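You operate a simulated robot arm through the tools that you are given. There is no shell and no other tool.

The job below is to be done with a simulated robot arm. You get a single attempt, and the scene is never put back.

## Task
Clamp block No 63 in the vice and brush its top clean.
Fine: use the white brush after clamping, put it back in its holder and leave the block clamped. Set down upright: white brush. What is to be rubbed or washed off counts as gone when no trace of it is left.

Only the result counts: the job must be done as asked and must still hold three seconds after the hand-in. Knocking over, shifting, dropping, spilling or breaking anything else fails it.

## Robot
A 6-joint arm with a two-finger parallel gripper, fixed in place. Base frame: the origin is at the foot of the arm, x ahead of it, y to its left, z up; the work surface is at about z = 90. Lengths are in cm, angles in rad, forces in N, time in s.
With the tool pointing down near the work surface it reaches from about 14 to 84 cm from the base axis. Its first joint turns from -2.897 to 2.897 rad. Payload 3.91 kg.
The tool frame sits at the grasp point between the pads (the TCP): z along the fingers, y along the line on which they close. The tips reach 3 cm beyond it. The gripper opens to 11 cm. The fingers are 2 cm wide and 1 cm thick; the gripper's body (4.8 by 11.2 cm) begins 5.5 cm behind the TCP.
Orientation is that of the tool frame in the base frame, as a unit quaternion [w, x, y, z]. With the fingers straight down and closing along the base's y, the tool's x points along the base's -x, its y along +y and its z along -z.

## Interface
- The arm moves only by the tool jog_arm. Its arguments are lists of equal length, an entry for each row: "turn": the turn, a rotation vector about the tool's x, y, z in rad, a list of three; "offset": the shift along the tool's x, y, z in mm, a list of three; "fingers": the gripper command, from -1 (fully open) to 1 (shut), values between in proportion. In form: {"turn": [[ax, ay, az], ...], "offset": [[x, y, z], ...], "fingers": [fingers, ...]}. A call has 1 to 20 rows; each row shifts and turns the commanded pose from where the row before left it, along the tool's axes as they then stand. A row lasts 0.2 s, in which the tool goes at most 5 cm and 0.15 rad; a call with a longer step from one row to the next is refused whole, and so is a gripper value outside its range. A pose out of reach is approached as far as the arm can. The call stops where the force on the tool passes 90 N (or 10 N more than at its start, if that is more) or the arm is blocked; 0.2 s more then pass. Each finger travels about 10.8 cm/s and halts on what it meets, pressing with about 22 N; the grip force reading is that of the motor and also rises with nothing between the fingers. The clock runs only during rows and for 0.2 s after the last one: add rows that do not move to give the fingers time. It gives the time, the measured TCP pose, the force on the tool (base axes), the opening and the grip force at its end, in the units of the frame above (readings bear some noise), with the torque about the TCP (base axes, N m) and any sound that the robot's microphone picked up.
- Cameras (640 x 400 px; columns grow to the right, rows downward): "scene" is fixed at [5.1, 49.99, 186.44]; the picture's right is [-0.84, -0.54, 0.00], its down [-0.41, 0.65, -0.64] and it looks along [0.35, -0.54, -0.77] (base axes); focal length 343 px, centre (320, 200). "wrist" rides on the gripper at [7.7, 0.7, -11.4] in the tool frame; the picture's right is [-0.09, 1.00, 0.00], its down [-0.80, -0.07, -0.59] and it looks along [-0.59, -0.05, 0.80] (tool axes); focal length 270 px, centre (320, 200). There is no depth. A picture from a camera that has moved, and an enlarged one, comes with that camera's place and axes in the base frame and with its lens.
- capture(camera): a new picture of that camera. The clock stands still meanwhile.
- lift_body(by): slides the trunk up (or, below 0, down) by that many cm; the arm rides with it, the base frame stays. It gives what a move gives, with no picture.
- inspect(camera, box): a new picture of the part [left, top, right, bottom] of that camera's present view, enlarged. The clock stands still meanwhile.
- close_job(): hands the job in; it is judged then, once.

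Places have to be worked out from the pictures, the camera data and where the tool is seen. Open the gripper and draw the arm clear of the work before you hand the job in, unless the task says otherwise.

The tools are called as a command line: name --argument value ..., lists and objects as JSON in quotes. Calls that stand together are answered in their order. jog_arm: Moves the arm, as the interface text tells. Its arguments: {"type":"object","properties":{"turn":{"type":"array","items":{"type":"array","items":{"type":"number"}}},"offset":{"type":"array","items":{"type":"array","items":{"type":"number"}}},"fingers":{"type":"array","items":{"type":"number"}}},"required":["turn","offset","fingers"]} The other tools are called the same way: lift_body (by) slides the trunk up or down; capture (camera) takes a picture; inspect (camera, box) takes an enlarged picture of a part of a camera's view; close_job () hands the job in.

At the start:

```text
time_s: 0.0
eef_pos: [28.7, -21.4, 134.43]
tcp_rot: [0.0, 0.0, 1.0, 0.001]
contact_force: [-0.3, -0.2, 0.7]
ft_torque: [0.0, 0.02, 0.0]
grip_width: 10.98
grip_force: 0.0
trunk travel left (down, up): [-47.5, 6.5]
```

scene: 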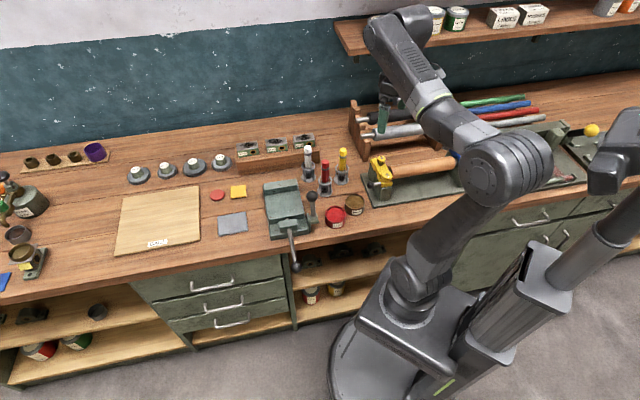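
wrist: 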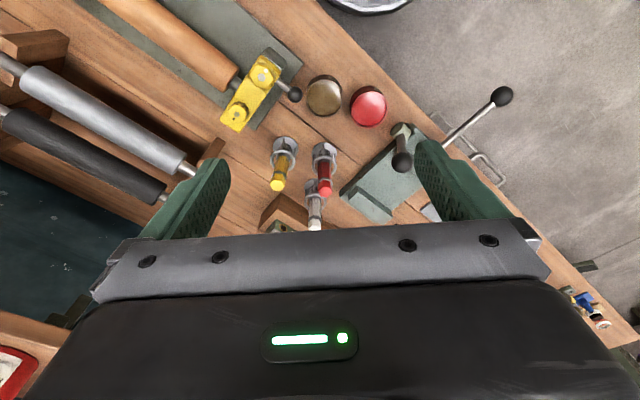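

The scene shows a vice, three brushes in holders, and some blocks in a rack behind. I'll enlarge these regions to read the numbers.

inspect --camera "scene" --box '[220, 120, 380, 220]'

inspect --camera "scene" --box '[230, 160, 350, 280]'

inspect --camera "scene" --box '[110, 120, 270, 260]'

inspect --camera "wrist" --box '[220, 60, 540, 260]'

```text
4.00 times, centred on (300, 170) of scene
camera zoom: at [5.1, 49.99, 186.44], right [-0.84, -0.54, 0.0], down [-0.41, 0.65, -0.64], along [0.35, -0.54, -0.77], focal length 1372 px, centre (400, 320)
```

zoom: 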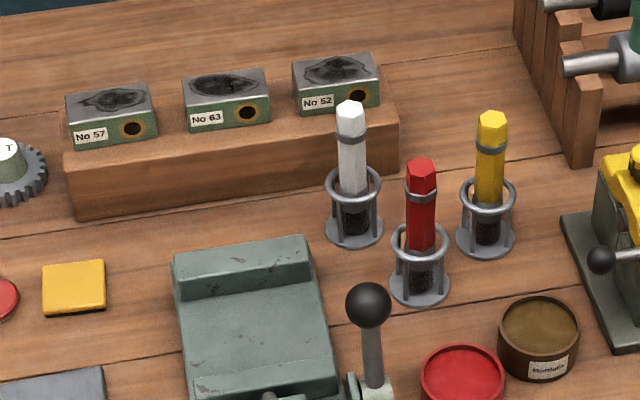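

```text
3.33 times, centred on (290, 220) of scene
camera zoom: at [5.1, 49.99, 186.44], right [-0.84, -0.54, 0.0], down [-0.41, 0.65, -0.64], along [0.35, -0.54, -0.77], focal length 1144 px, centre (420, 133)
```

zoom: 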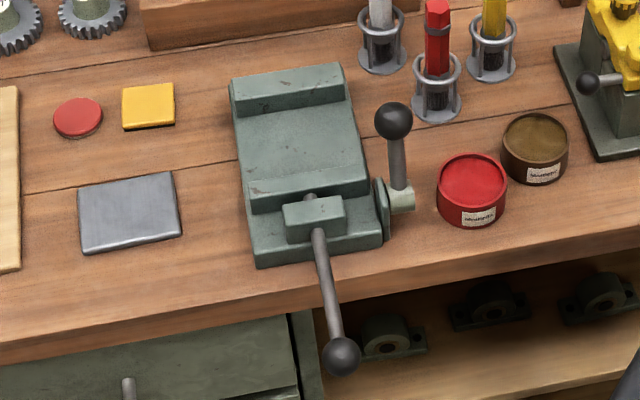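

```text
2.86 times, centred on (190, 190) of scene
camera zoom: at [5.1, 49.99, 186.44], right [-0.84, -0.54, 0.0], down [-0.41, 0.65, -0.64], along [0.35, -0.54, -0.77], focal length 980 px, centre (691, 229)
```

zoom: 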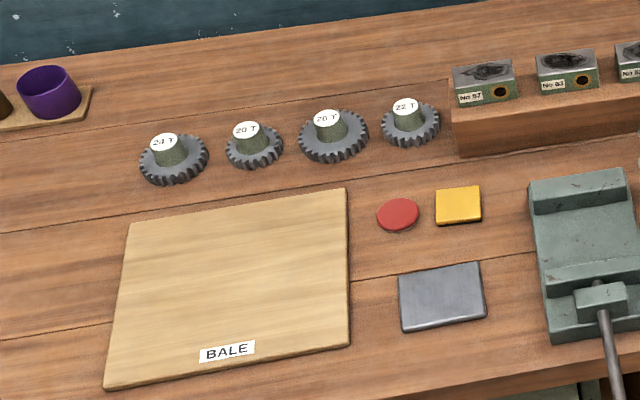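

```text
2.00 times, centred on (380, 160) of wrist
camera zoom: at [20.92, -20.56, 145.83], right [0.09, 1.0, 0.0], down [0.8, -0.07, 0.59], along [0.59, -0.05, -0.8], focal length 541 px, centre (200, 280)
```

zoom: 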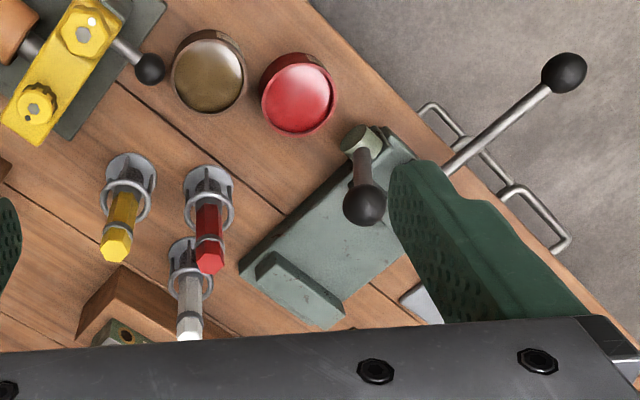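

The bench runs diagonally (about 45°) to the base frame. The vice is near (55,-6), the brushes near (58,-25), and the block rack is further back. I'll move the wrist over the vice and align it with the bench for a close look.

jog_arm --turn '[[0, 0, 0], [0, 0, 0], [0, 0, 0], [0, 0, 0], [0, 0, 0], [0, 0, 0], [0, 0, 0.131], [0, 0, 0.131], [0, 0, 0.131], [0, 0, 0.131], [0, 0, 0.131], [0, 0, 0.1304]]' --offset '[[-31, 22, 8], [-31, 22, 8], [-31, 22, 8], [-31, 22, 8], [-31, 22, 8], [-31, 22, 8], [0, 0, 0], [0, 0, 0], [0, 0, 0], [0, 0, 0], [0, 0, 0], [0, 0, 0]]' --fingers '[-1, -1, -1, -1, -1, -1, -1, -1, -1, -1, -1, -1]'

capture --camera "wrist"

capture --camera "scene"

```text
time_s: 2.6
eef_pos: [47.23, -8.2, 129.62]
tcp_rot: [0.0, 0.384, 0.923, 0.0]
contact_force: [-0.7, -0.5, -0.4]
ft_torque: [-0.02, -0.01, 0.0]
grip_width: 10.99
grip_force: 0.0
trunk travel left (down, up): [-47.5, 6.5]
```

```text
taken
camera wrist: at [42.24, -2.09, 141.03], right [0.77, 0.64, 0.0], down [0.51, -0.62, 0.59], along [0.38, -0.46, -0.8], focal length 270 px, centre (320, 200)
```

wrist: 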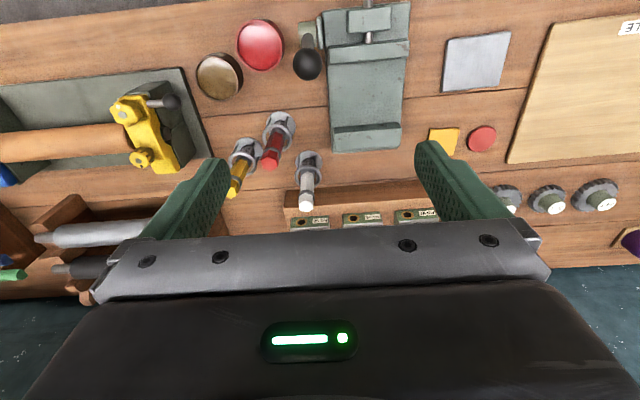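

```text
taken
```

scene: 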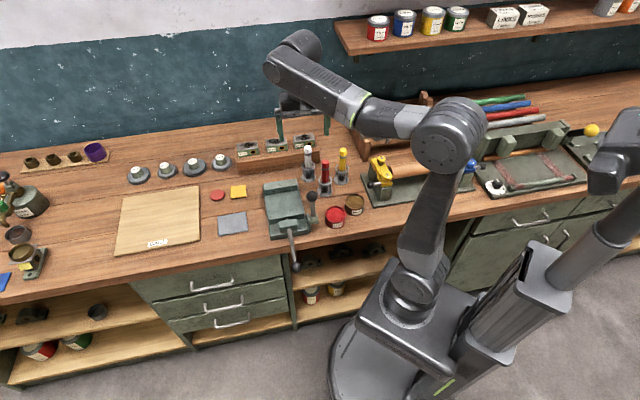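

The view is now aligned with the bench. I'll zoom in on the vice, the rack and the brushes.

inspect --camera "wrist" --box '[280, 0, 440, 100]'

inspect --camera "wrist" --box '[280, 60, 440, 160]'

inspect --camera "wrist" --box '[220, 100, 440, 238]'

inspect --camera "scene" --box '[255, 175, 335, 275]'

```text
4.00 times, centred on (360, 50) of wrist
camera zoom: at [42.24, -2.09, 141.03], right [0.77, 0.64, 0.0], down [0.51, -0.62, 0.59], along [0.38, -0.46, -0.8], focal length 1081 px, centre (160, 800)
```

zoom: 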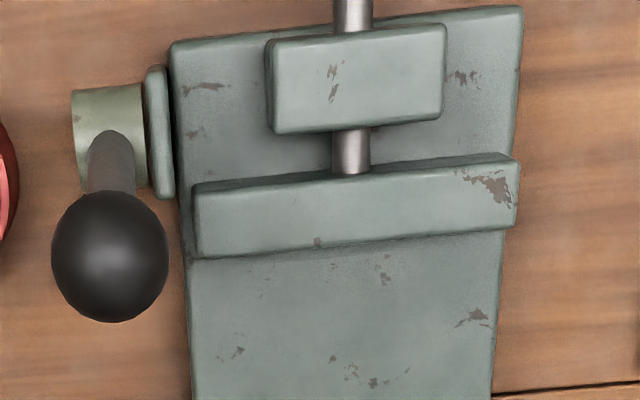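

```text
4.00 times, centred on (360, 110) of wrist
camera zoom: at [42.24, -2.09, 141.03], right [0.77, 0.64, 0.0], down [0.51, -0.62, 0.59], along [0.38, -0.46, -0.8], focal length 1081 px, centre (160, 560)
```

zoom: 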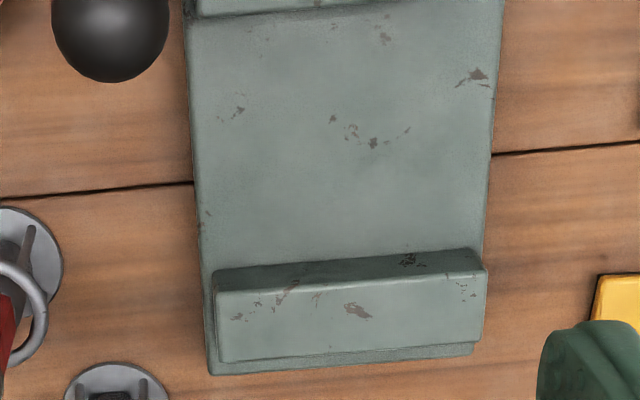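

```text
2.90 times, centred on (330, 169) of wrist
camera zoom: at [42.24, -2.09, 141.03], right [0.77, 0.64, 0.0], down [0.51, -0.62, 0.59], along [0.38, -0.46, -0.8], focal length 783 px, centre (291, 290)
```

zoom: 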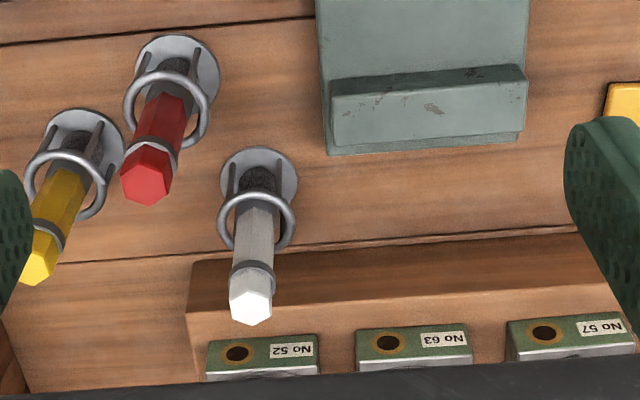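

```text
4.00 times, centred on (295, 225) of scene
camera zoom: at [5.1, 49.99, 186.44], right [-0.84, -0.54, 0.0], down [-0.41, 0.65, -0.64], along [0.35, -0.54, -0.77], focal length 1372 px, centre (420, 100)
```

zoom: 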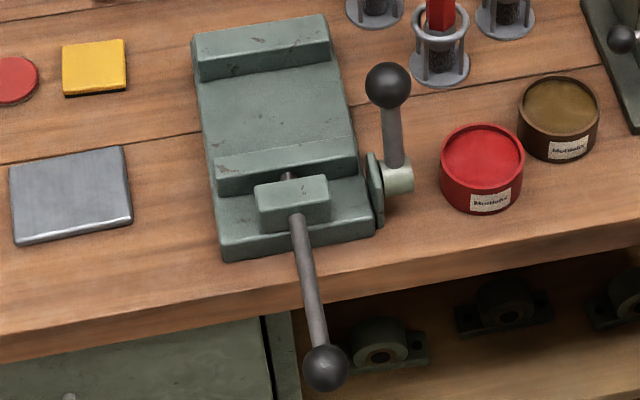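

Triangulating from both views puts block 63 centred near (71.8,-24.7) with its top at z≈102. The vice has a jaw slid by a push rod with a ball at about (38,11,95), and a lever on the bench-right side. I'll move above block 63 for a precise view.

jog_arm --turn '[[0, 0, 0], [0, 0, 0], [0, 0, 0], [0, 0, 0], [0, 0, 0], [0, 0, 0], [0, 0, 0], [0, 0, 0]]' --offset '[[-41.5, 8.3, 10.9], [-41.5, 8.3, 10.9], [-41.5, 8.3, 10.9], [-41.5, 8.3, 10.9], [-41.5, 8.3, 10.9], [-41.5, 8.3, 10.9], [-41.4, 8.3, 10.6], [0, 0, 0]]' --fingers '[-1, -1, -1, -1, -1, -1, -1, -1]'

capture --camera "wrist"

capture --camera "scene"

```text
time_s: 4.4
eef_pos: [71.11, -24.08, 122.4]
tcp_rot: [0.0, 0.384, 0.923, 0.001]
contact_force: [0.3, -0.5, 0.4]
ft_torque: [0.01, 0.03, -0.01]
grip_width: 11.0
grip_force: 0.1
out of reach, approached as far as the arm can: row 7
trunk travel left (down, up): [-47.5, 6.5]
```

```text
taken
camera wrist: at [66.02, -17.91, 133.76], right [0.77, 0.64, 0.0], down [0.52, -0.62, 0.59], along [0.38, -0.46, -0.8], focal length 270 px, centre (320, 200)
```

wrist: 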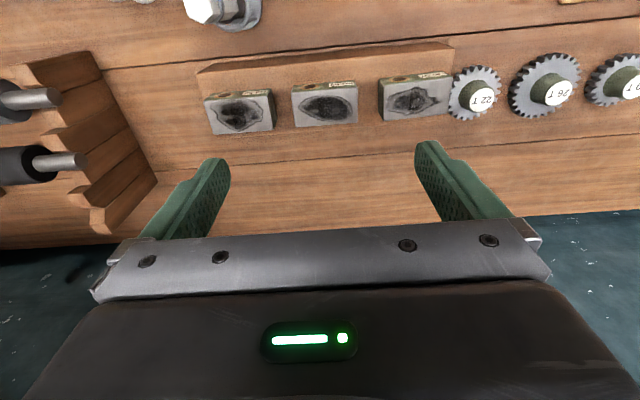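

```text
taken
```

scene: 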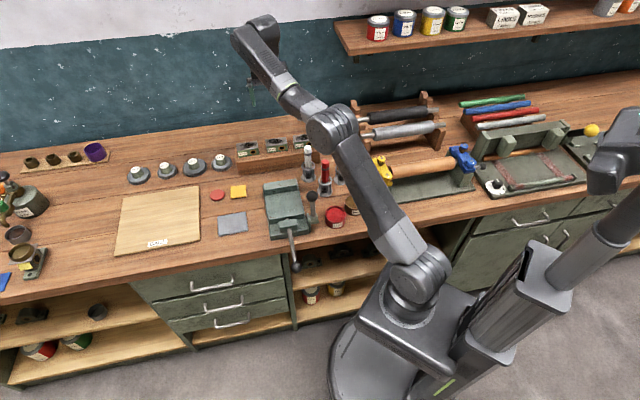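

The arm is just above the rack, slightly limited by reach at this height. I'll zoom in on the blocks.

inspect --camera "wrist" --box '[190, 30, 470, 205]'

inspect --camera "scene" --box '[220, 60, 380, 220]'

```text
2.29 times, centred on (330, 118) of wrist
camera zoom: at [66.02, -17.91, 133.76], right [0.77, 0.64, 0.0], down [0.52, -0.62, 0.59], along [0.38, -0.46, -0.8], focal length 618 px, centre (297, 389)
```

zoom: 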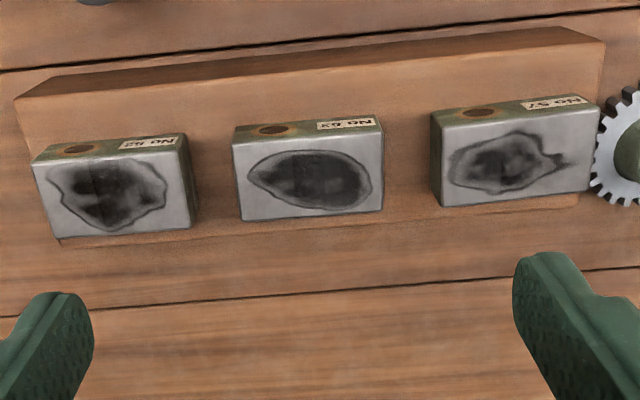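

```text
2.50 times, centred on (300, 140) of scene
camera zoom: at [5.1, 49.99, 186.44], right [-0.84, -0.54, 0.0], down [-0.41, 0.65, -0.64], along [0.35, -0.54, -0.77], focal length 858 px, centre (370, 350)
```

zoom: 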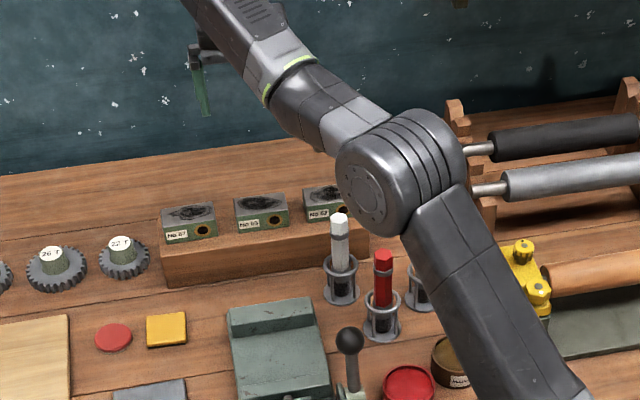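

Block 63 measures about 7.3 × 4.0 cm on top and is centred near (73.0,-25.3), with about 2.6 cm gaps to its neighbours. I'll set the fingers to about 9 cm and descend partway for a check.

jog_arm --turn '[[0, 0, 0], [0, 0, 0], [0, 0, 0], [0, 0, 0], [0, 0, 0]]' --offset '[[0, 0, 42], [0, 0, 42], [-11, 2.5, 40], [-11, 2.5, 0], [0, 0, 0]]' --fingers '[-0.636, -0.636, -0.636, -0.636, -0.636]'

inspect --camera "wrist" --box '[160, 40, 480, 240]'

inspect --camera "scene" --box '[220, 80, 340, 200]'

```text
time_s: 5.6
eef_pos: [72.94, -25.23, 109.88]
tcp_rot: [0.0, 0.383, 0.924, 0.0]
contact_force: [0.2, -0.3, -1.0]
ft_torque: [-0.03, 0.02, 0.03]
grip_width: 8.99
grip_force: 0.0
trunk travel left (down, up): [-47.5, 6.5]
```

```text
2.00 times, centred on (320, 140) of wrist
camera zoom: at [67.83, -19.17, 121.28], right [0.77, 0.64, 0.0], down [0.52, -0.62, 0.59], along [0.38, -0.46, -0.8], focal length 541 px, centre (320, 320)
```

zoom: 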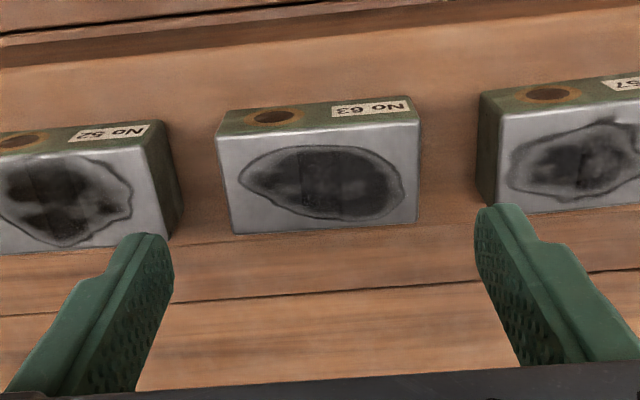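

```text
3.33 times, centred on (280, 140) of scene
camera zoom: at [5.1, 49.99, 186.44], right [-0.84, -0.54, 0.0], down [-0.41, 0.65, -0.64], along [0.35, -0.54, -0.77], focal length 1144 px, centre (453, 400)
```

zoom: 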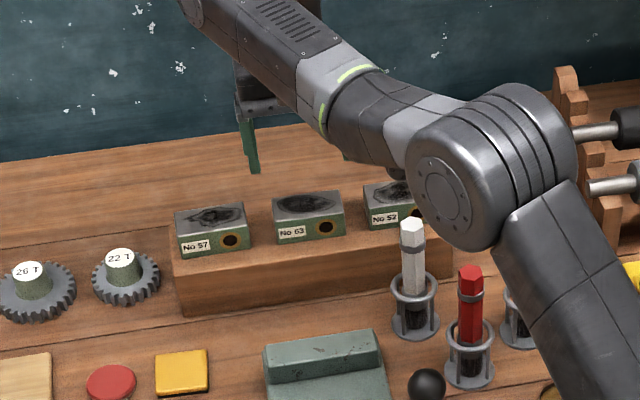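

The block centre lines up with the TCP to within a few mm, and its top is at z≈101.8. I'll descend until the tips are just above the rack top (TCP z≈102.4) and check before closing.

jog_arm --turn '[[0, 0, 0], [0, 0, 0], [0, 0, 0], [0, 0, 0], [0, 0, 0]]' --offset '[[-1.5, 0, 25], [0, 0, 20], [0, 0, 15], [0, 0, 15], [0, 0, 0]]' --fingers '[-0.636, -0.636, -0.636, -0.636, -0.636]'

inspect --camera "wrist" --box '[160, 40, 480, 240]'

inspect --camera "scene" --box '[220, 90, 340, 190]'

```text
time_s: 6.8
eef_pos: [73.09, -25.28, 102.21]
tcp_rot: [0.0, 0.383, 0.924, 0.0]
contact_force: [-0.2, 0.4, 0.4]
ft_torque: [-0.03, 0.0, 0.05]
grip_width: 9.01
grip_force: 0.0
trunk travel left (down, up): [-47.5, 6.5]
```

```text
2.00 times, centred on (320, 140) of wrist
camera zoom: at [68.06, -19.18, 113.62], right [0.77, 0.64, 0.0], down [0.52, -0.62, 0.59], along [0.38, -0.46, -0.8], focal length 541 px, centre (320, 320)
```

zoom: 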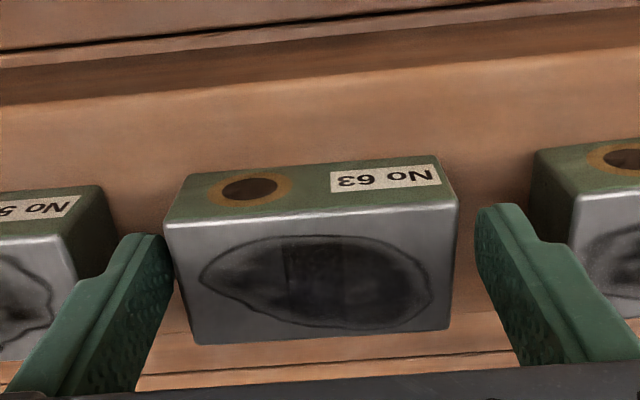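

```text
4.00 times, centred on (280, 140) of scene
camera zoom: at [5.1, 49.99, 186.44], right [-0.84, -0.54, 0.0], down [-0.41, 0.65, -0.64], along [0.35, -0.54, -0.77], focal length 1372 px, centre (480, 440)
```

zoom: 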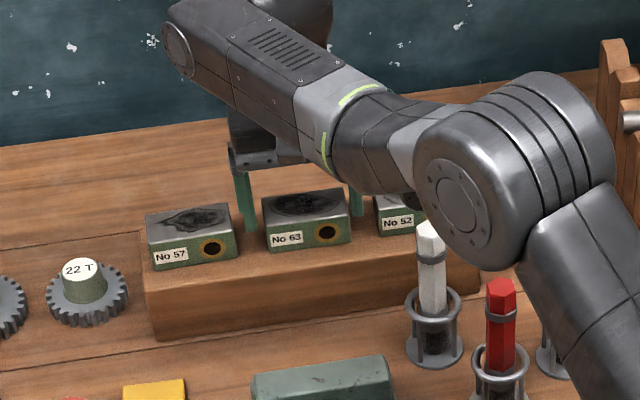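

Fingers straddle block 63 with clearance to the neighbours and no contact. I'll close on it and lift.

jog_arm --turn '[[0, 0, 0], [0, 0, 0], [0, 0, 0], [0, 0, 0], [0, 0, 0], [0, 0, 0]]' --offset '[[0, -1, 0], [0, 0, 0], [0, 0, 0], [0, 0, -10], [0, 0, -25], [0, 0, -25]]' --fingers '[-0.4, 1, 1, 1, 1, 1]'

capture --camera "wrist"

inspect --camera "scene" --box '[220, 90, 340, 190]'

```text
time_s: 8.2
eef_pos: [73.2, -25.35, 108.36]
tcp_rot: [-0.001, 0.382, 0.924, 0.0]
contact_force: [0.3, -0.9, -7.5]
ft_torque: [0.03, 0.06, -0.01]
grip_width: 7.96
grip_force: 21.9
trunk travel left (down, up): [-47.5, 6.5]
```

```text
taken
camera wrist: at [68.17, -19.29, 119.8], right [0.77, 0.64, 0.0], down [0.52, -0.62, 0.59], along [0.38, -0.46, -0.8], focal length 270 px, centre (320, 200)
```

wrist: 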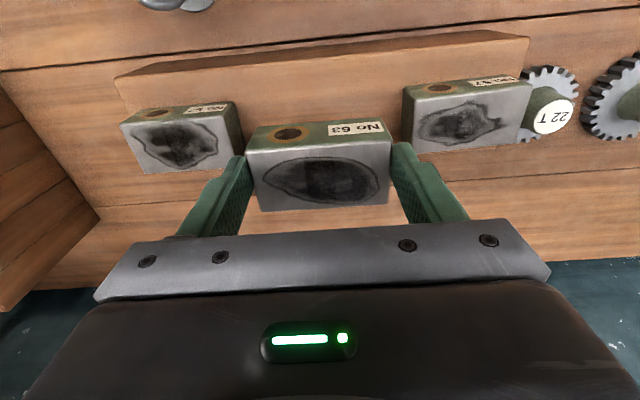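

```text
4.00 times, centred on (280, 140) of scene
camera zoom: at [5.1, 49.99, 186.44], right [-0.84, -0.54, 0.0], down [-0.41, 0.65, -0.64], along [0.35, -0.54, -0.77], focal length 1372 px, centre (480, 440)
```

zoom: 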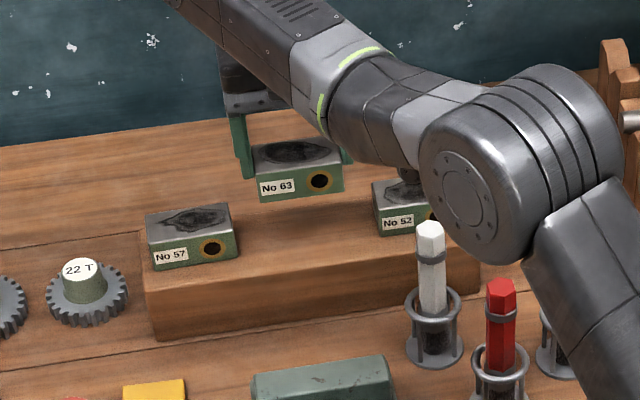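

Block 63 is held at 8.0 cm width with about 7.5 N on the tool. The vice gap centre is near n≈44, e≈35 in bench coordinates. I'll carry the block above the vice, just in front of the fixed jaw, and look.

jog_arm --turn '[[0, 0, 0], [0, 0, 0], [0, 0, 0], [0, 0, 0], [0, 0, 0], [0, 0, 0], [0, 0, 0], [0, 0, 0]]' --offset '[[0, 0, -20], [39, 1.6, 0], [39, 1.6, 0], [39, 1.6, 0], [39, 1.6, 0], [39, 1.6, 0], [38, 1.5, 0], [0, 0, 0]]' --fingers '[1, 1, 1, 1, 1, 1, 1, 1]'

capture --camera "wrist"

inspect --camera "scene" --box '[220, 120, 340, 280]'

```text
time_s: 10.0
eef_pos: [57.34, -8.62, 110.28]
tcp_rot: [0.001, 0.382, 0.924, 0.0]
contact_force: [-0.2, 0.0, -7.3]
ft_torque: [0.04, 0.02, -0.05]
grip_width: 7.98
grip_force: 22.0
trunk travel left (down, up): [-47.5, 6.5]
```

```text
taken
camera wrist: at [52.32, -2.38, 121.75], right [0.77, 0.64, 0.0], down [0.52, -0.62, 0.59], along [0.38, -0.46, -0.8], focal length 270 px, centre (320, 200)
```

wrist: 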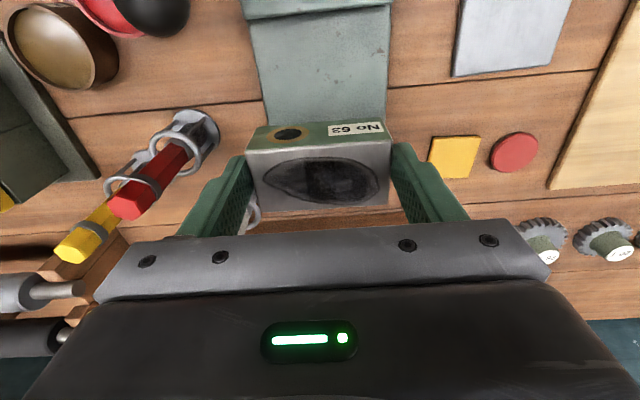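

```text
2.50 times, centred on (280, 200) of scene
camera zoom: at [5.1, 49.99, 186.44], right [-0.84, -0.54, 0.0], down [-0.41, 0.65, -0.64], along [0.35, -0.54, -0.77], focal length 858 px, centre (420, 200)
```

zoom: 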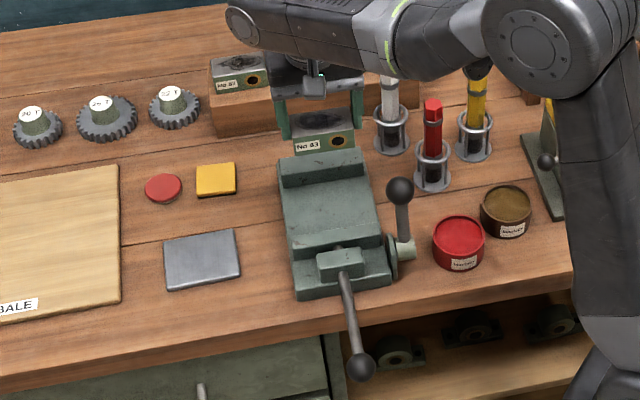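

The TCP is at n≈46.5, and the plate centre is about 0.5 cm to the bench-left. I'll correct that and descend to just above jaw height.

jog_arm --turn '[[0, 0, 0], [0, 0, 0], [0, 0, 0], [0, 0, 0], [0, 0, 0]]' --offset '[[0, 4.5, 20], [0, 0, 25], [0, 0, 25], [0, 0, 15], [0, 0, 0]]' --fingers '[1, 1, 1, 1, 1]'

capture --camera "wrist"

inspect --camera "scene" --box '[250, 150, 330, 250]'

```text
time_s: 11.2
eef_pos: [57.6, -8.13, 101.71]
tcp_rot: [0.0, 0.383, 0.924, 0.0]
contact_force: [-0.2, 0.1, -6.9]
ft_torque: [0.03, 0.01, -0.01]
grip_width: 7.98
grip_force: 21.8
trunk travel left (down, up): [-47.5, 6.5]
```

```text
taken
camera wrist: at [52.5, -2.09, 113.22], right [0.77, 0.64, 0.0], down [0.52, -0.62, 0.59], along [0.38, -0.46, -0.8], focal length 270 px, centre (320, 200)
```

wrist: 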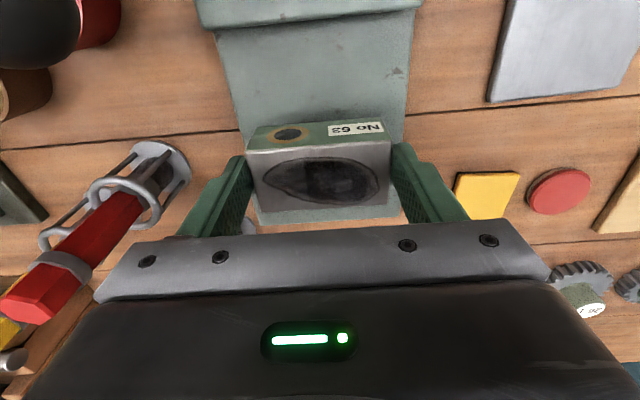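

```text
4.00 times, centred on (290, 200) of scene
camera zoom: at [5.1, 49.99, 186.44], right [-0.84, -0.54, 0.0], down [-0.41, 0.65, -0.64], along [0.35, -0.54, -0.77], focal length 1372 px, centre (440, 200)
```

zoom: 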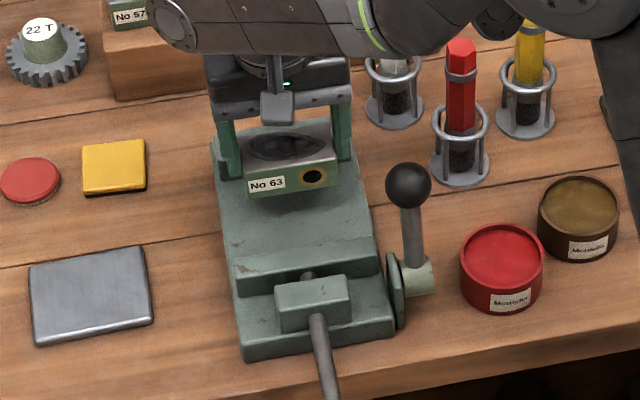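

The block is well centred over the bed and in front of the fixed jaw. I'll shift 5 mm toward the front for margin and lower gradually, watching the force.

jog_arm --turn '[[0, 0, 0], [0, 0, 0], [0, 0, 0], [0, 0, 0]]' --offset '[[5, 0, 0], [0, 0, 15], [0, 0, 13], [0, 0, 0]]' --fingers '[1, 1, 1, 1]'

inspect --camera "scene" --box '[260, 165, 320, 240]'

```text
time_s: 12.2
eef_pos: [57.17, -7.77, 99.08]
tcp_rot: [-0.001, 0.383, 0.924, -0.001]
contact_force: [0.6, 0.4, -7.1]
ft_torque: [0.02, 0.03, 0.02]
grip_width: 7.98
grip_force: 22.5
trunk travel left (down, up): [-47.5, 6.5]
```

```text
5.33 times, centred on (290, 202) of scene
camera zoom: at [5.1, 49.99, 186.44], right [-0.84, -0.54, 0.0], down [-0.41, 0.65, -0.64], along [0.35, -0.54, -0.77], focal length 1830 px, centre (480, 187)
```

zoom: 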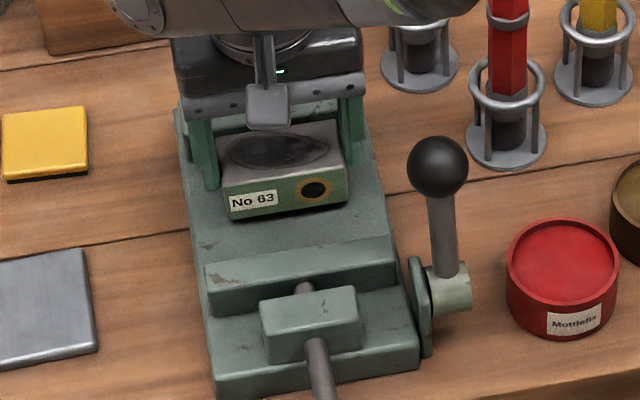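

No contact yet, and the block's bottom is still slightly above the bed. I'll keep lowering in small steps.

jog_arm --turn '[[0, 0, 0], [0, 0, 0], [0, 0, 0]]' --offset '[[0, 0, 4], [0, 0, 4], [0, 0, 0]]' --fingers '[1, 1, 1]'

```text
time_s: 13.0
eef_pos: [57.2, -7.72, 98.23]
tcp_rot: [0.0, 0.383, 0.924, 0.001]
contact_force: [-0.8, -0.2, -7.5]
ft_torque: [-0.01, 0.07, -0.02]
grip_width: 7.97
grip_force: 21.4
trunk travel left (down, up): [-47.5, 6.5]
```

No contact at z=98.2, so I'll continue down.

jog_arm --turn '[[0, 0, 0], [0, 0, 0], [0, 0, 0]]' --offset '[[0, 0, 3], [0, 0, 3], [0, 0, 0]]' --fingers '[1, 1, 1]'

jog_arm --turn '[[0, 0, 0], [0, 0, 0]]' --offset '[[0, 0, 3], [0, 0, 0]]' --fingers '[1, 1]'

inspect --camera "scene" --box '[260, 165, 320, 240]'

```text
time_s: 13.8
eef_pos: [57.28, -7.76, 97.76]
tcp_rot: [0.002, 0.383, 0.924, 0.0]
contact_force: [4.1, 0.1, 16.4]
ft_torque: [-0.1, -0.09, -0.03]
grip_width: 7.99
grip_force: 21.8
trunk travel left (down, up): [-47.5, 6.5]
```

```text
time_s: 14.4
eef_pos: [57.15, -7.62, 97.35]
tcp_rot: [-0.001, 0.383, 0.924, -0.001]
contact_force: [3.1, 2.4, 15.9]
ft_torque: [0.17, 0.07, 0.0]
grip_width: 7.96
grip_force: 21.7
trunk travel left (down, up): [-47.5, 6.5]
```

```text
5.33 times, centred on (290, 202) of scene
camera zoom: at [5.1, 49.99, 186.44], right [-0.84, -0.54, 0.0], down [-0.41, 0.65, -0.64], along [0.35, -0.54, -0.77], focal length 1830 px, centre (480, 187)
```

zoom: 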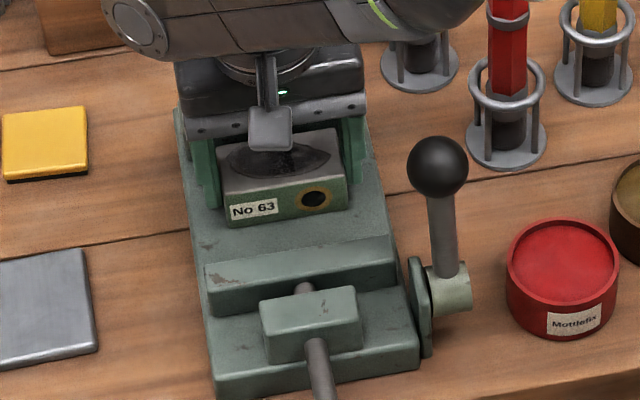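

The block has settled on the bed (16 N upward). I'll relieve the push slightly, open to about 9.5 cm, and rise clear.

jog_arm --turn '[[0, 0, 0], [0, 0, 0], [0, 0, 0], [0, 0, 0], [0, 0, 0], [0, 0, 0], [0, 0, 0]]' --offset '[[0, 0, -2], [0, 0, 0], [0, 0, 0], [0, 0, -20], [0, 0, -40], [0, 0, -45], [0, 0, -45]]' --fingers '[1, -0.72, -0.72, -0.72, -0.72, -0.72, -0.72]'

capture --camera "wrist"

inspect --camera "scene" --box '[250, 165, 330, 285]'

```text
time_s: 16.0
eef_pos: [57.2, -7.63, 112.63]
tcp_rot: [0.0, 0.383, 0.924, 0.0]
contact_force: [0.1, -0.2, -0.3]
ft_torque: [-0.02, 0.02, -0.02]
grip_width: 9.45
grip_force: 0.0
trunk travel left (down, up): [-47.5, 6.5]
```

```text
taken
camera wrist: at [52.14, -1.57, 124.07], right [0.77, 0.64, 0.0], down [0.52, -0.62, 0.59], along [0.38, -0.46, -0.8], focal length 270 px, centre (320, 200)
```

wrist: 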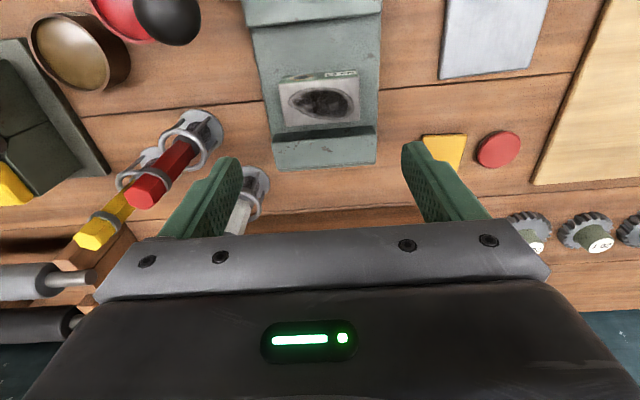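

```text
3.33 times, centred on (290, 225) of scene
camera zoom: at [5.1, 49.99, 186.44], right [-0.84, -0.54, 0.0], down [-0.41, 0.65, -0.64], along [0.35, -0.54, -0.77], focal length 1144 px, centre (420, 117)
```

zoom: 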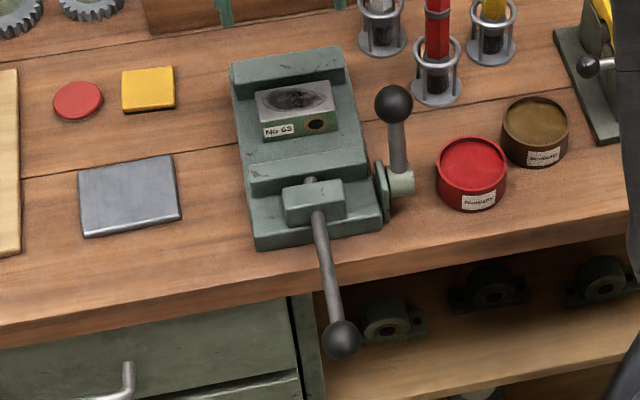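

Block 63 stands on the bed between the jaws. Next I'll close the fingers, move in front of the push-rod ball (n≈18.8, e≈34.9, z≈95) and check the alignment from above.

jog_arm --turn '[[0, 0, 0], [0, 0, 0], [0, 0, 0], [0, 0, 0], [0, 0, 0], [0, 0, 0], [0, 0, 0], [0, 0, 0]]' --offset '[[44.5, -0.5, 0], [44.5, -0.5, 0], [44.5, -0.5, 0], [44.5, -0.5, 0], [44.5, -0.5, 0], [44.5, -0.5, 0], [44.5, 0, 0], [0, 0, 0]]' --fingers '[1, 1, 1, 1, 1, 1, 1, 1]'

capture --camera "wrist"

capture --camera "scene"

```text
time_s: 17.8
eef_pos: [34.95, 14.3, 112.57]
tcp_rot: [0.0, 0.383, 0.924, 0.0]
contact_force: [0.4, -1.2, -0.5]
ft_torque: [0.0, -0.01, 0.01]
grip_width: 0.02
grip_force: 21.8
trunk travel left (down, up): [-47.5, 6.5]
```

```text
taken
camera wrist: at [29.83, 20.47, 124.03], right [0.77, 0.64, 0.0], down [0.52, -0.62, 0.59], along [0.38, -0.46, -0.8], focal length 270 px, centre (320, 200)
```

wrist: 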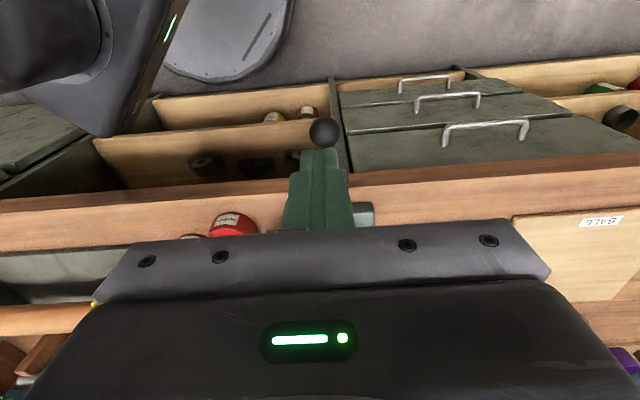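

```text
taken
```

scene: 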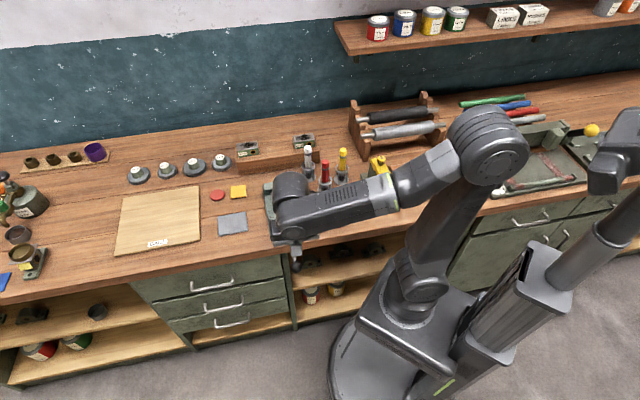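

The ball is aligned in e, with its centre around n≈18.3. I'll back off 8 mm, descend in front of it, and check.

jog_arm --turn '[[0, 0, 0], [0, 0, 0], [0, 0, 0], [0, 0, 0], [0, 0, 0], [0, 0, 0]]' --offset '[[9, 0, 0], [0, 0, 45], [0, 0, 45], [0, 0, 40], [0, 0, 38], [0, 0, 0]]' --fingers '[1, 1, 1, 1, 1, 1]'

capture --camera "wrist"

inspect --camera "scene" --box '[250, 165, 350, 285]'

```text
time_s: 19.2
eef_pos: [34.35, 14.92, 95.68]
tcp_rot: [0.0, 0.382, 0.924, 0.0]
contact_force: [-0.3, 0.3, -0.5]
ft_torque: [0.0, -0.01, 0.0]
grip_width: 0.01
grip_force: 21.4
trunk travel left (down, up): [-47.5, 6.5]
```

```text
taken
camera wrist: at [29.33, 21.08, 107.14], right [0.77, 0.64, 0.0], down [0.52, -0.62, 0.59], along [0.38, -0.46, -0.8], focal length 270 px, centre (320, 200)
```

wrist: 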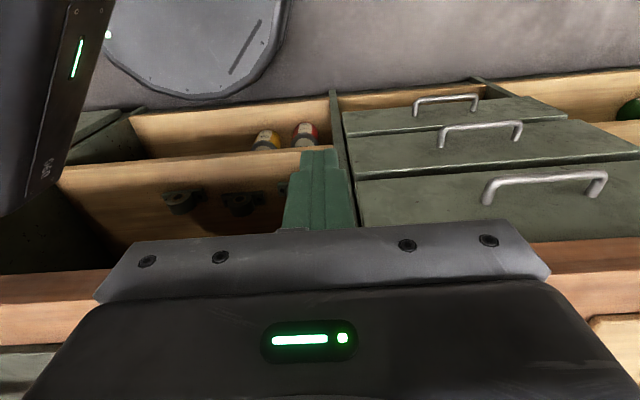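

```text
3.33 times, centred on (300, 225) of scene
camera zoom: at [5.1, 49.99, 186.44], right [-0.84, -0.54, 0.0], down [-0.41, 0.65, -0.64], along [0.35, -0.54, -0.77], focal length 1144 px, centre (387, 117)
```

zoom: 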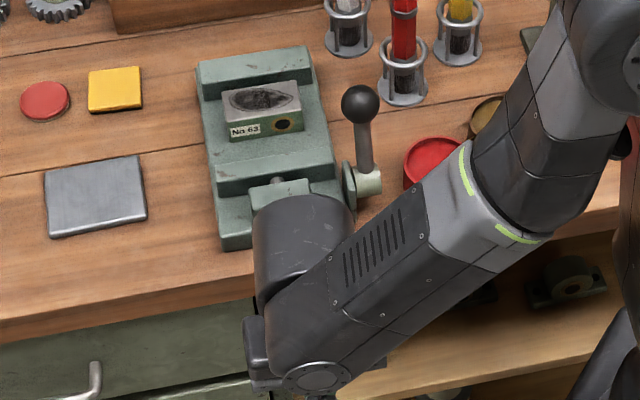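

The fingers stand in front of the ball. I'll push toward the wall in modest steps while watching the force and the jaw.

jog_arm --turn '[[0, 0, 0], [0, 0, 0], [0, 0, 0], [0, 0, 0], [0, 0, 0]]' --offset '[[-10, 0, 0], [-10, 0, 0], [-10, 0, 0], [-10, 0, 0], [0, 0, 0]]' --fingers '[1, 1, 1, 1, 1]'

inspect --camera "scene" --box '[250, 165, 350, 285]'

```text
time_s: 20.4
eef_pos: [37.14, 12.07, 95.78]
tcp_rot: [0.001, 0.383, 0.924, 0.0]
contact_force: [-0.3, 0.2, 0.8]
ft_torque: [-0.02, -0.01, -0.02]
grip_width: 0.0
grip_force: 22.0
trunk travel left (down, up): [-47.5, 6.5]
```

```text
3.33 times, centred on (300, 225) of scene
camera zoom: at [5.1, 49.99, 186.44], right [-0.84, -0.54, 0.0], down [-0.41, 0.65, -0.64], along [0.35, -0.54, -0.77], focal length 1144 px, centre (387, 117)
```

zoom: 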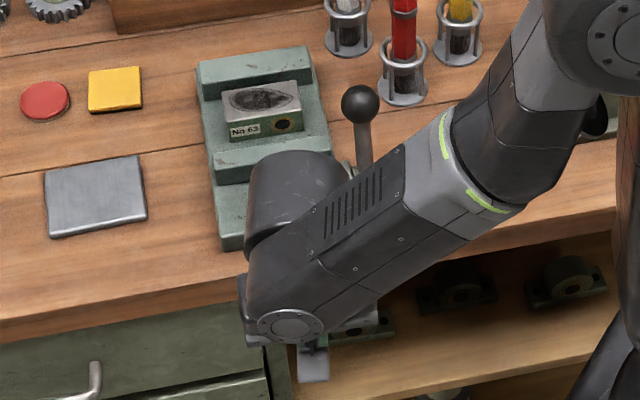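

No force has shown up yet. I'll check closely whether the jaw has moved or the fingers are passing the ball.

inspect --camera "scene" --box '[260, 175, 340, 255]'

capture --camera "wrist"

inspect --camera "scene" --box '[300, 250, 350, 300]'

```text
5.00 times, centred on (300, 215) of scene
camera zoom: at [5.1, 49.99, 186.44], right [-0.84, -0.54, 0.0], down [-0.41, 0.65, -0.64], along [0.35, -0.54, -0.77], focal length 1716 px, centre (420, 125)
```

zoom: 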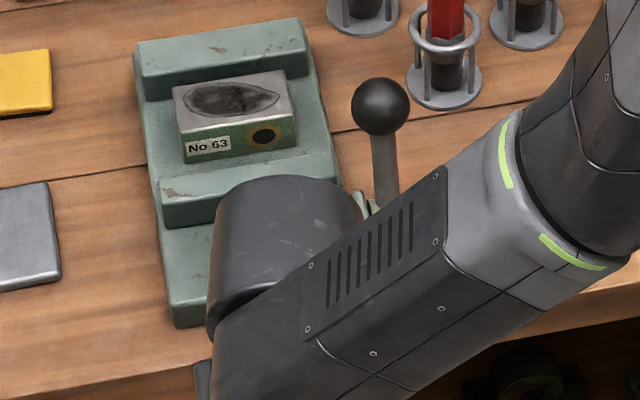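

```text
taken
camera wrist: at [32.1, 18.16, 107.31], right [0.77, 0.64, 0.0], down [0.52, -0.62, 0.59], along [0.38, -0.46, -0.8], focal length 270 px, centre (320, 200)
```

wrist: 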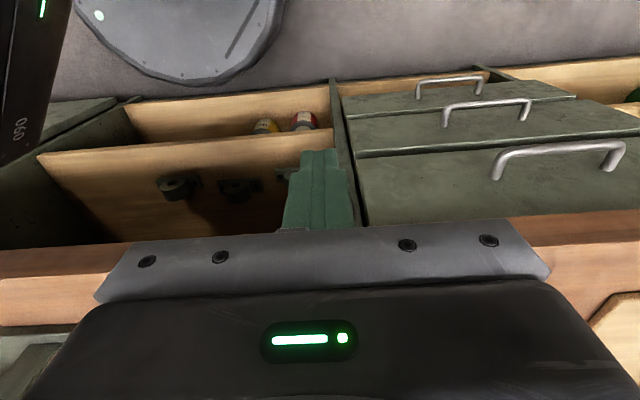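

```text
8.00 times, centred on (325, 275) of scene
camera zoom: at [5.1, 49.99, 186.44], right [-0.84, -0.54, 0.0], down [-0.41, 0.65, -0.64], along [0.35, -0.54, -0.77], focal length 2745 px, centre (280, -400)
```

zoom: 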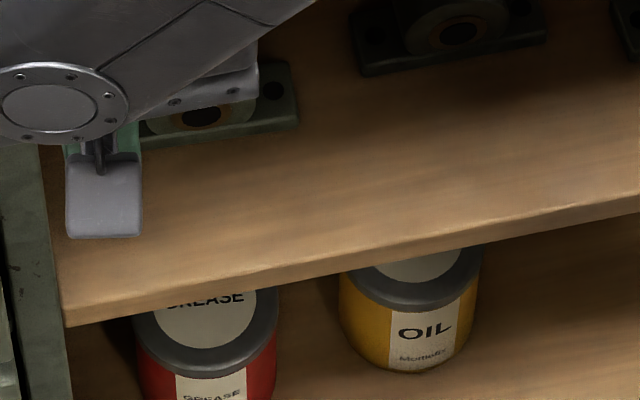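

The jaw has moved about 1.2 cm, so the ball slides easily. I'll continue pushing.

jog_arm --turn '[[0, 0, 0], [0, 0, 0], [0, 0, 0], [0, 0, 0], [0, 0, 0]]' --offset '[[-9, 0, 0], [-9, 0, 0], [-9, 0, 0], [-9, 0, 0], [0, 0, 0]]' --fingers '[1, 1, 1, 1, 1]'

inspect --camera "scene" --box '[260, 175, 340, 255]'

```text
time_s: 21.6
eef_pos: [39.88, 9.51, 95.7]
tcp_rot: [0.0, 0.383, 0.924, 0.0]
contact_force: [-2.3, 1.1, 1.0]
ft_torque: [-0.01, -0.01, 0.0]
grip_width: 0.0
grip_force: 22.0
trunk travel left (down, up): [-47.5, 6.5]
```

```text
5.00 times, centred on (300, 215) of scene
camera zoom: at [5.1, 49.99, 186.44], right [-0.84, -0.54, 0.0], down [-0.41, 0.65, -0.64], along [0.35, -0.54, -0.77], focal length 1716 px, centre (420, 125)
```

zoom: 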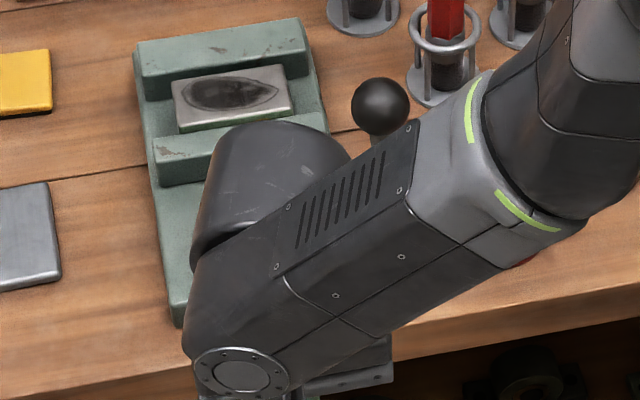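

The jaw is now against the block and has begun to push it toward the fixed jaw. I'll continue in small steps until the force builds.

jog_arm --turn '[[0, 0, 0], [0, 0, 0], [0, 0, 0], [0, 0, 0]]' --offset '[[-4, 0, 0], [-4, 0, 0], [-3, 0, 0], [0, 0, 0]]' --fingers '[1, 1, 1, 1]'

inspect --camera "scene" --box '[260, 175, 340, 255]'

```text
time_s: 22.6
eef_pos: [40.45, 8.67, 95.77]
tcp_rot: [0.0, 0.382, 0.924, 0.0]
contact_force: [-3.7, 1.9, -0.8]
ft_torque: [0.0, 0.07, 0.04]
grip_width: 0.0
grip_force: 22.4
trunk travel left (down, up): [-47.5, 6.5]
```

```text
5.00 times, centred on (300, 215) of scene
camera zoom: at [5.1, 49.99, 186.44], right [-0.84, -0.54, 0.0], down [-0.41, 0.65, -0.64], along [0.35, -0.54, -0.77], focal length 1716 px, centre (420, 125)
```

zoom: 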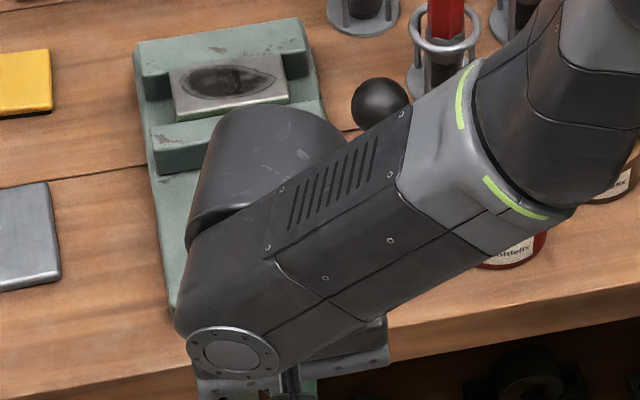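

Still sliding at about 4 N, and the block is close to the fixed jaw. A few more small steps.

jog_arm --turn '[[0, 0, 0], [0, 0, 0], [0, 0, 0], [0, 0, 0]]' --offset '[[-3, 0, 0], [-3, 0, 0], [-2, 0, 0], [0, 0, 0]]' --fingers '[1, 1, 1, 1]'

inspect --camera "scene" --box '[260, 175, 340, 255]'

```text
time_s: 23.6
eef_pos: [40.71, 8.47, 95.75]
tcp_rot: [0.0, 0.383, 0.924, -0.001]
contact_force: [-33.1, 49.1, 1.4]
ft_torque: [0.74, 0.19, 0.18]
grip_width: 0.0
grip_force: 22.1
trunk travel left (down, up): [-47.5, 6.5]
```

```text
5.00 times, centred on (300, 215) of scene
camera zoom: at [5.1, 49.99, 186.44], right [-0.84, -0.54, 0.0], down [-0.41, 0.65, -0.64], along [0.35, -0.54, -0.77], focal length 1716 px, centre (420, 125)
```

zoom: 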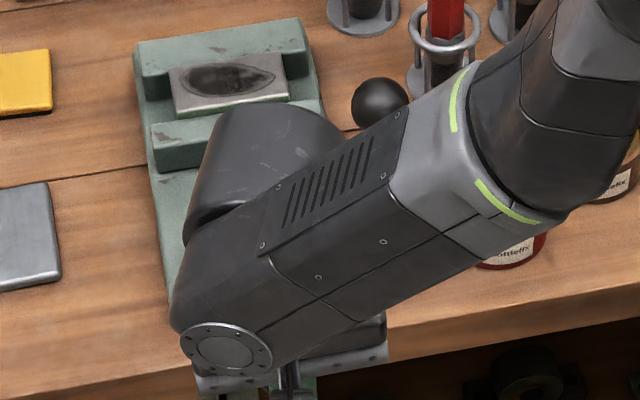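

The force jumped to about 59 N, so the block is firmly seated between the jaws. I'll retreat, rise, and look at the lever.

jog_arm --turn '[[0, 0, 0], [0, 0, 0], [0, 0, 0], [0, 0, 0], [0, 0, 0], [0, 0, 0], [0, 0, 0]]' --offset '[[10, 0, 0], [20, 0, 0], [0, 0, -45], [0, 0, -45], [0, 0, -45], [0, 0, -45], [0, 0, 0]]' --fingers '[1, 1, 1, 1, 1, 1, 1]'

jog_arm --turn '[[0, 0, 0], [0, 0, 0], [0, 0, 0], [0, 0, 0], [0, 0, 0]]' --offset '[[-40, -25, -10], [-40, -25, -10], [-40, -25, -10], [-40, -25, -10], [0, 0, 0]]' --fingers '[1, 1, 1, 1, 1]'

capture --camera "wrist"

inspect --camera "scene" --box '[250, 165, 350, 285]'

```text
time_s: 25.2
eef_pos: [38.78, 10.11, 113.92]
tcp_rot: [0.0, 0.383, 0.924, 0.0]
contact_force: [-0.5, 0.0, 0.9]
ft_torque: [-0.01, 0.0, -0.02]
grip_width: 0.0
grip_force: 22.3
trunk travel left (down, up): [-47.5, 6.5]
```

```text
time_s: 26.4
eef_pos: [43.08, -8.29, 117.69]
tcp_rot: [0.0, 0.383, 0.924, 0.0]
contact_force: [-0.7, 0.5, 0.0]
ft_torque: [0.01, 0.0, -0.01]
grip_width: 0.0
grip_force: 22.0
trunk travel left (down, up): [-47.5, 6.5]
```

```text
taken
camera wrist: at [37.93, -2.14, 129.07], right [0.77, 0.64, 0.0], down [0.52, -0.62, 0.59], along [0.38, -0.46, -0.8], focal length 270 px, centre (320, 200)
```

wrist: 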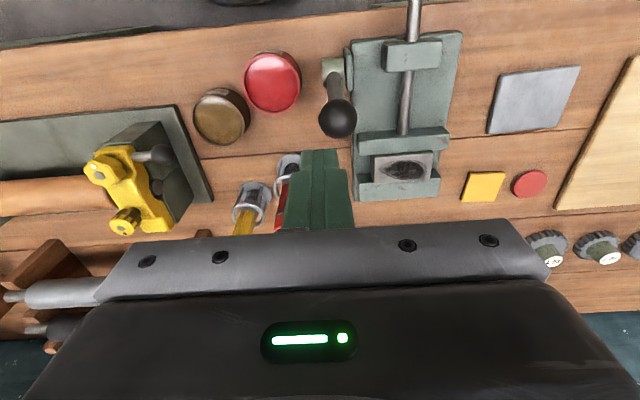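

```text
3.33 times, centred on (300, 225) of scene
camera zoom: at [5.1, 49.99, 186.44], right [-0.84, -0.54, 0.0], down [-0.41, 0.65, -0.64], along [0.35, -0.54, -0.77], focal length 1144 px, centre (387, 117)
```

zoom: 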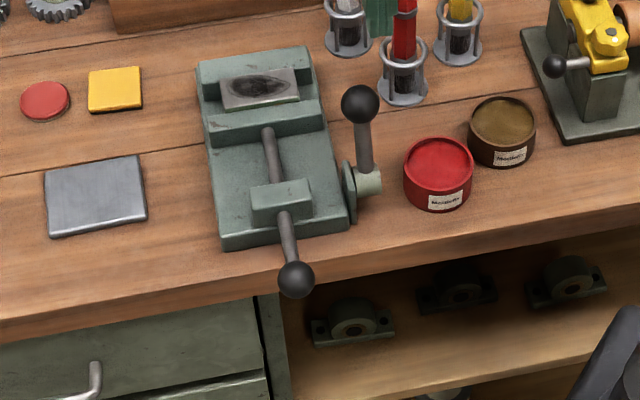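

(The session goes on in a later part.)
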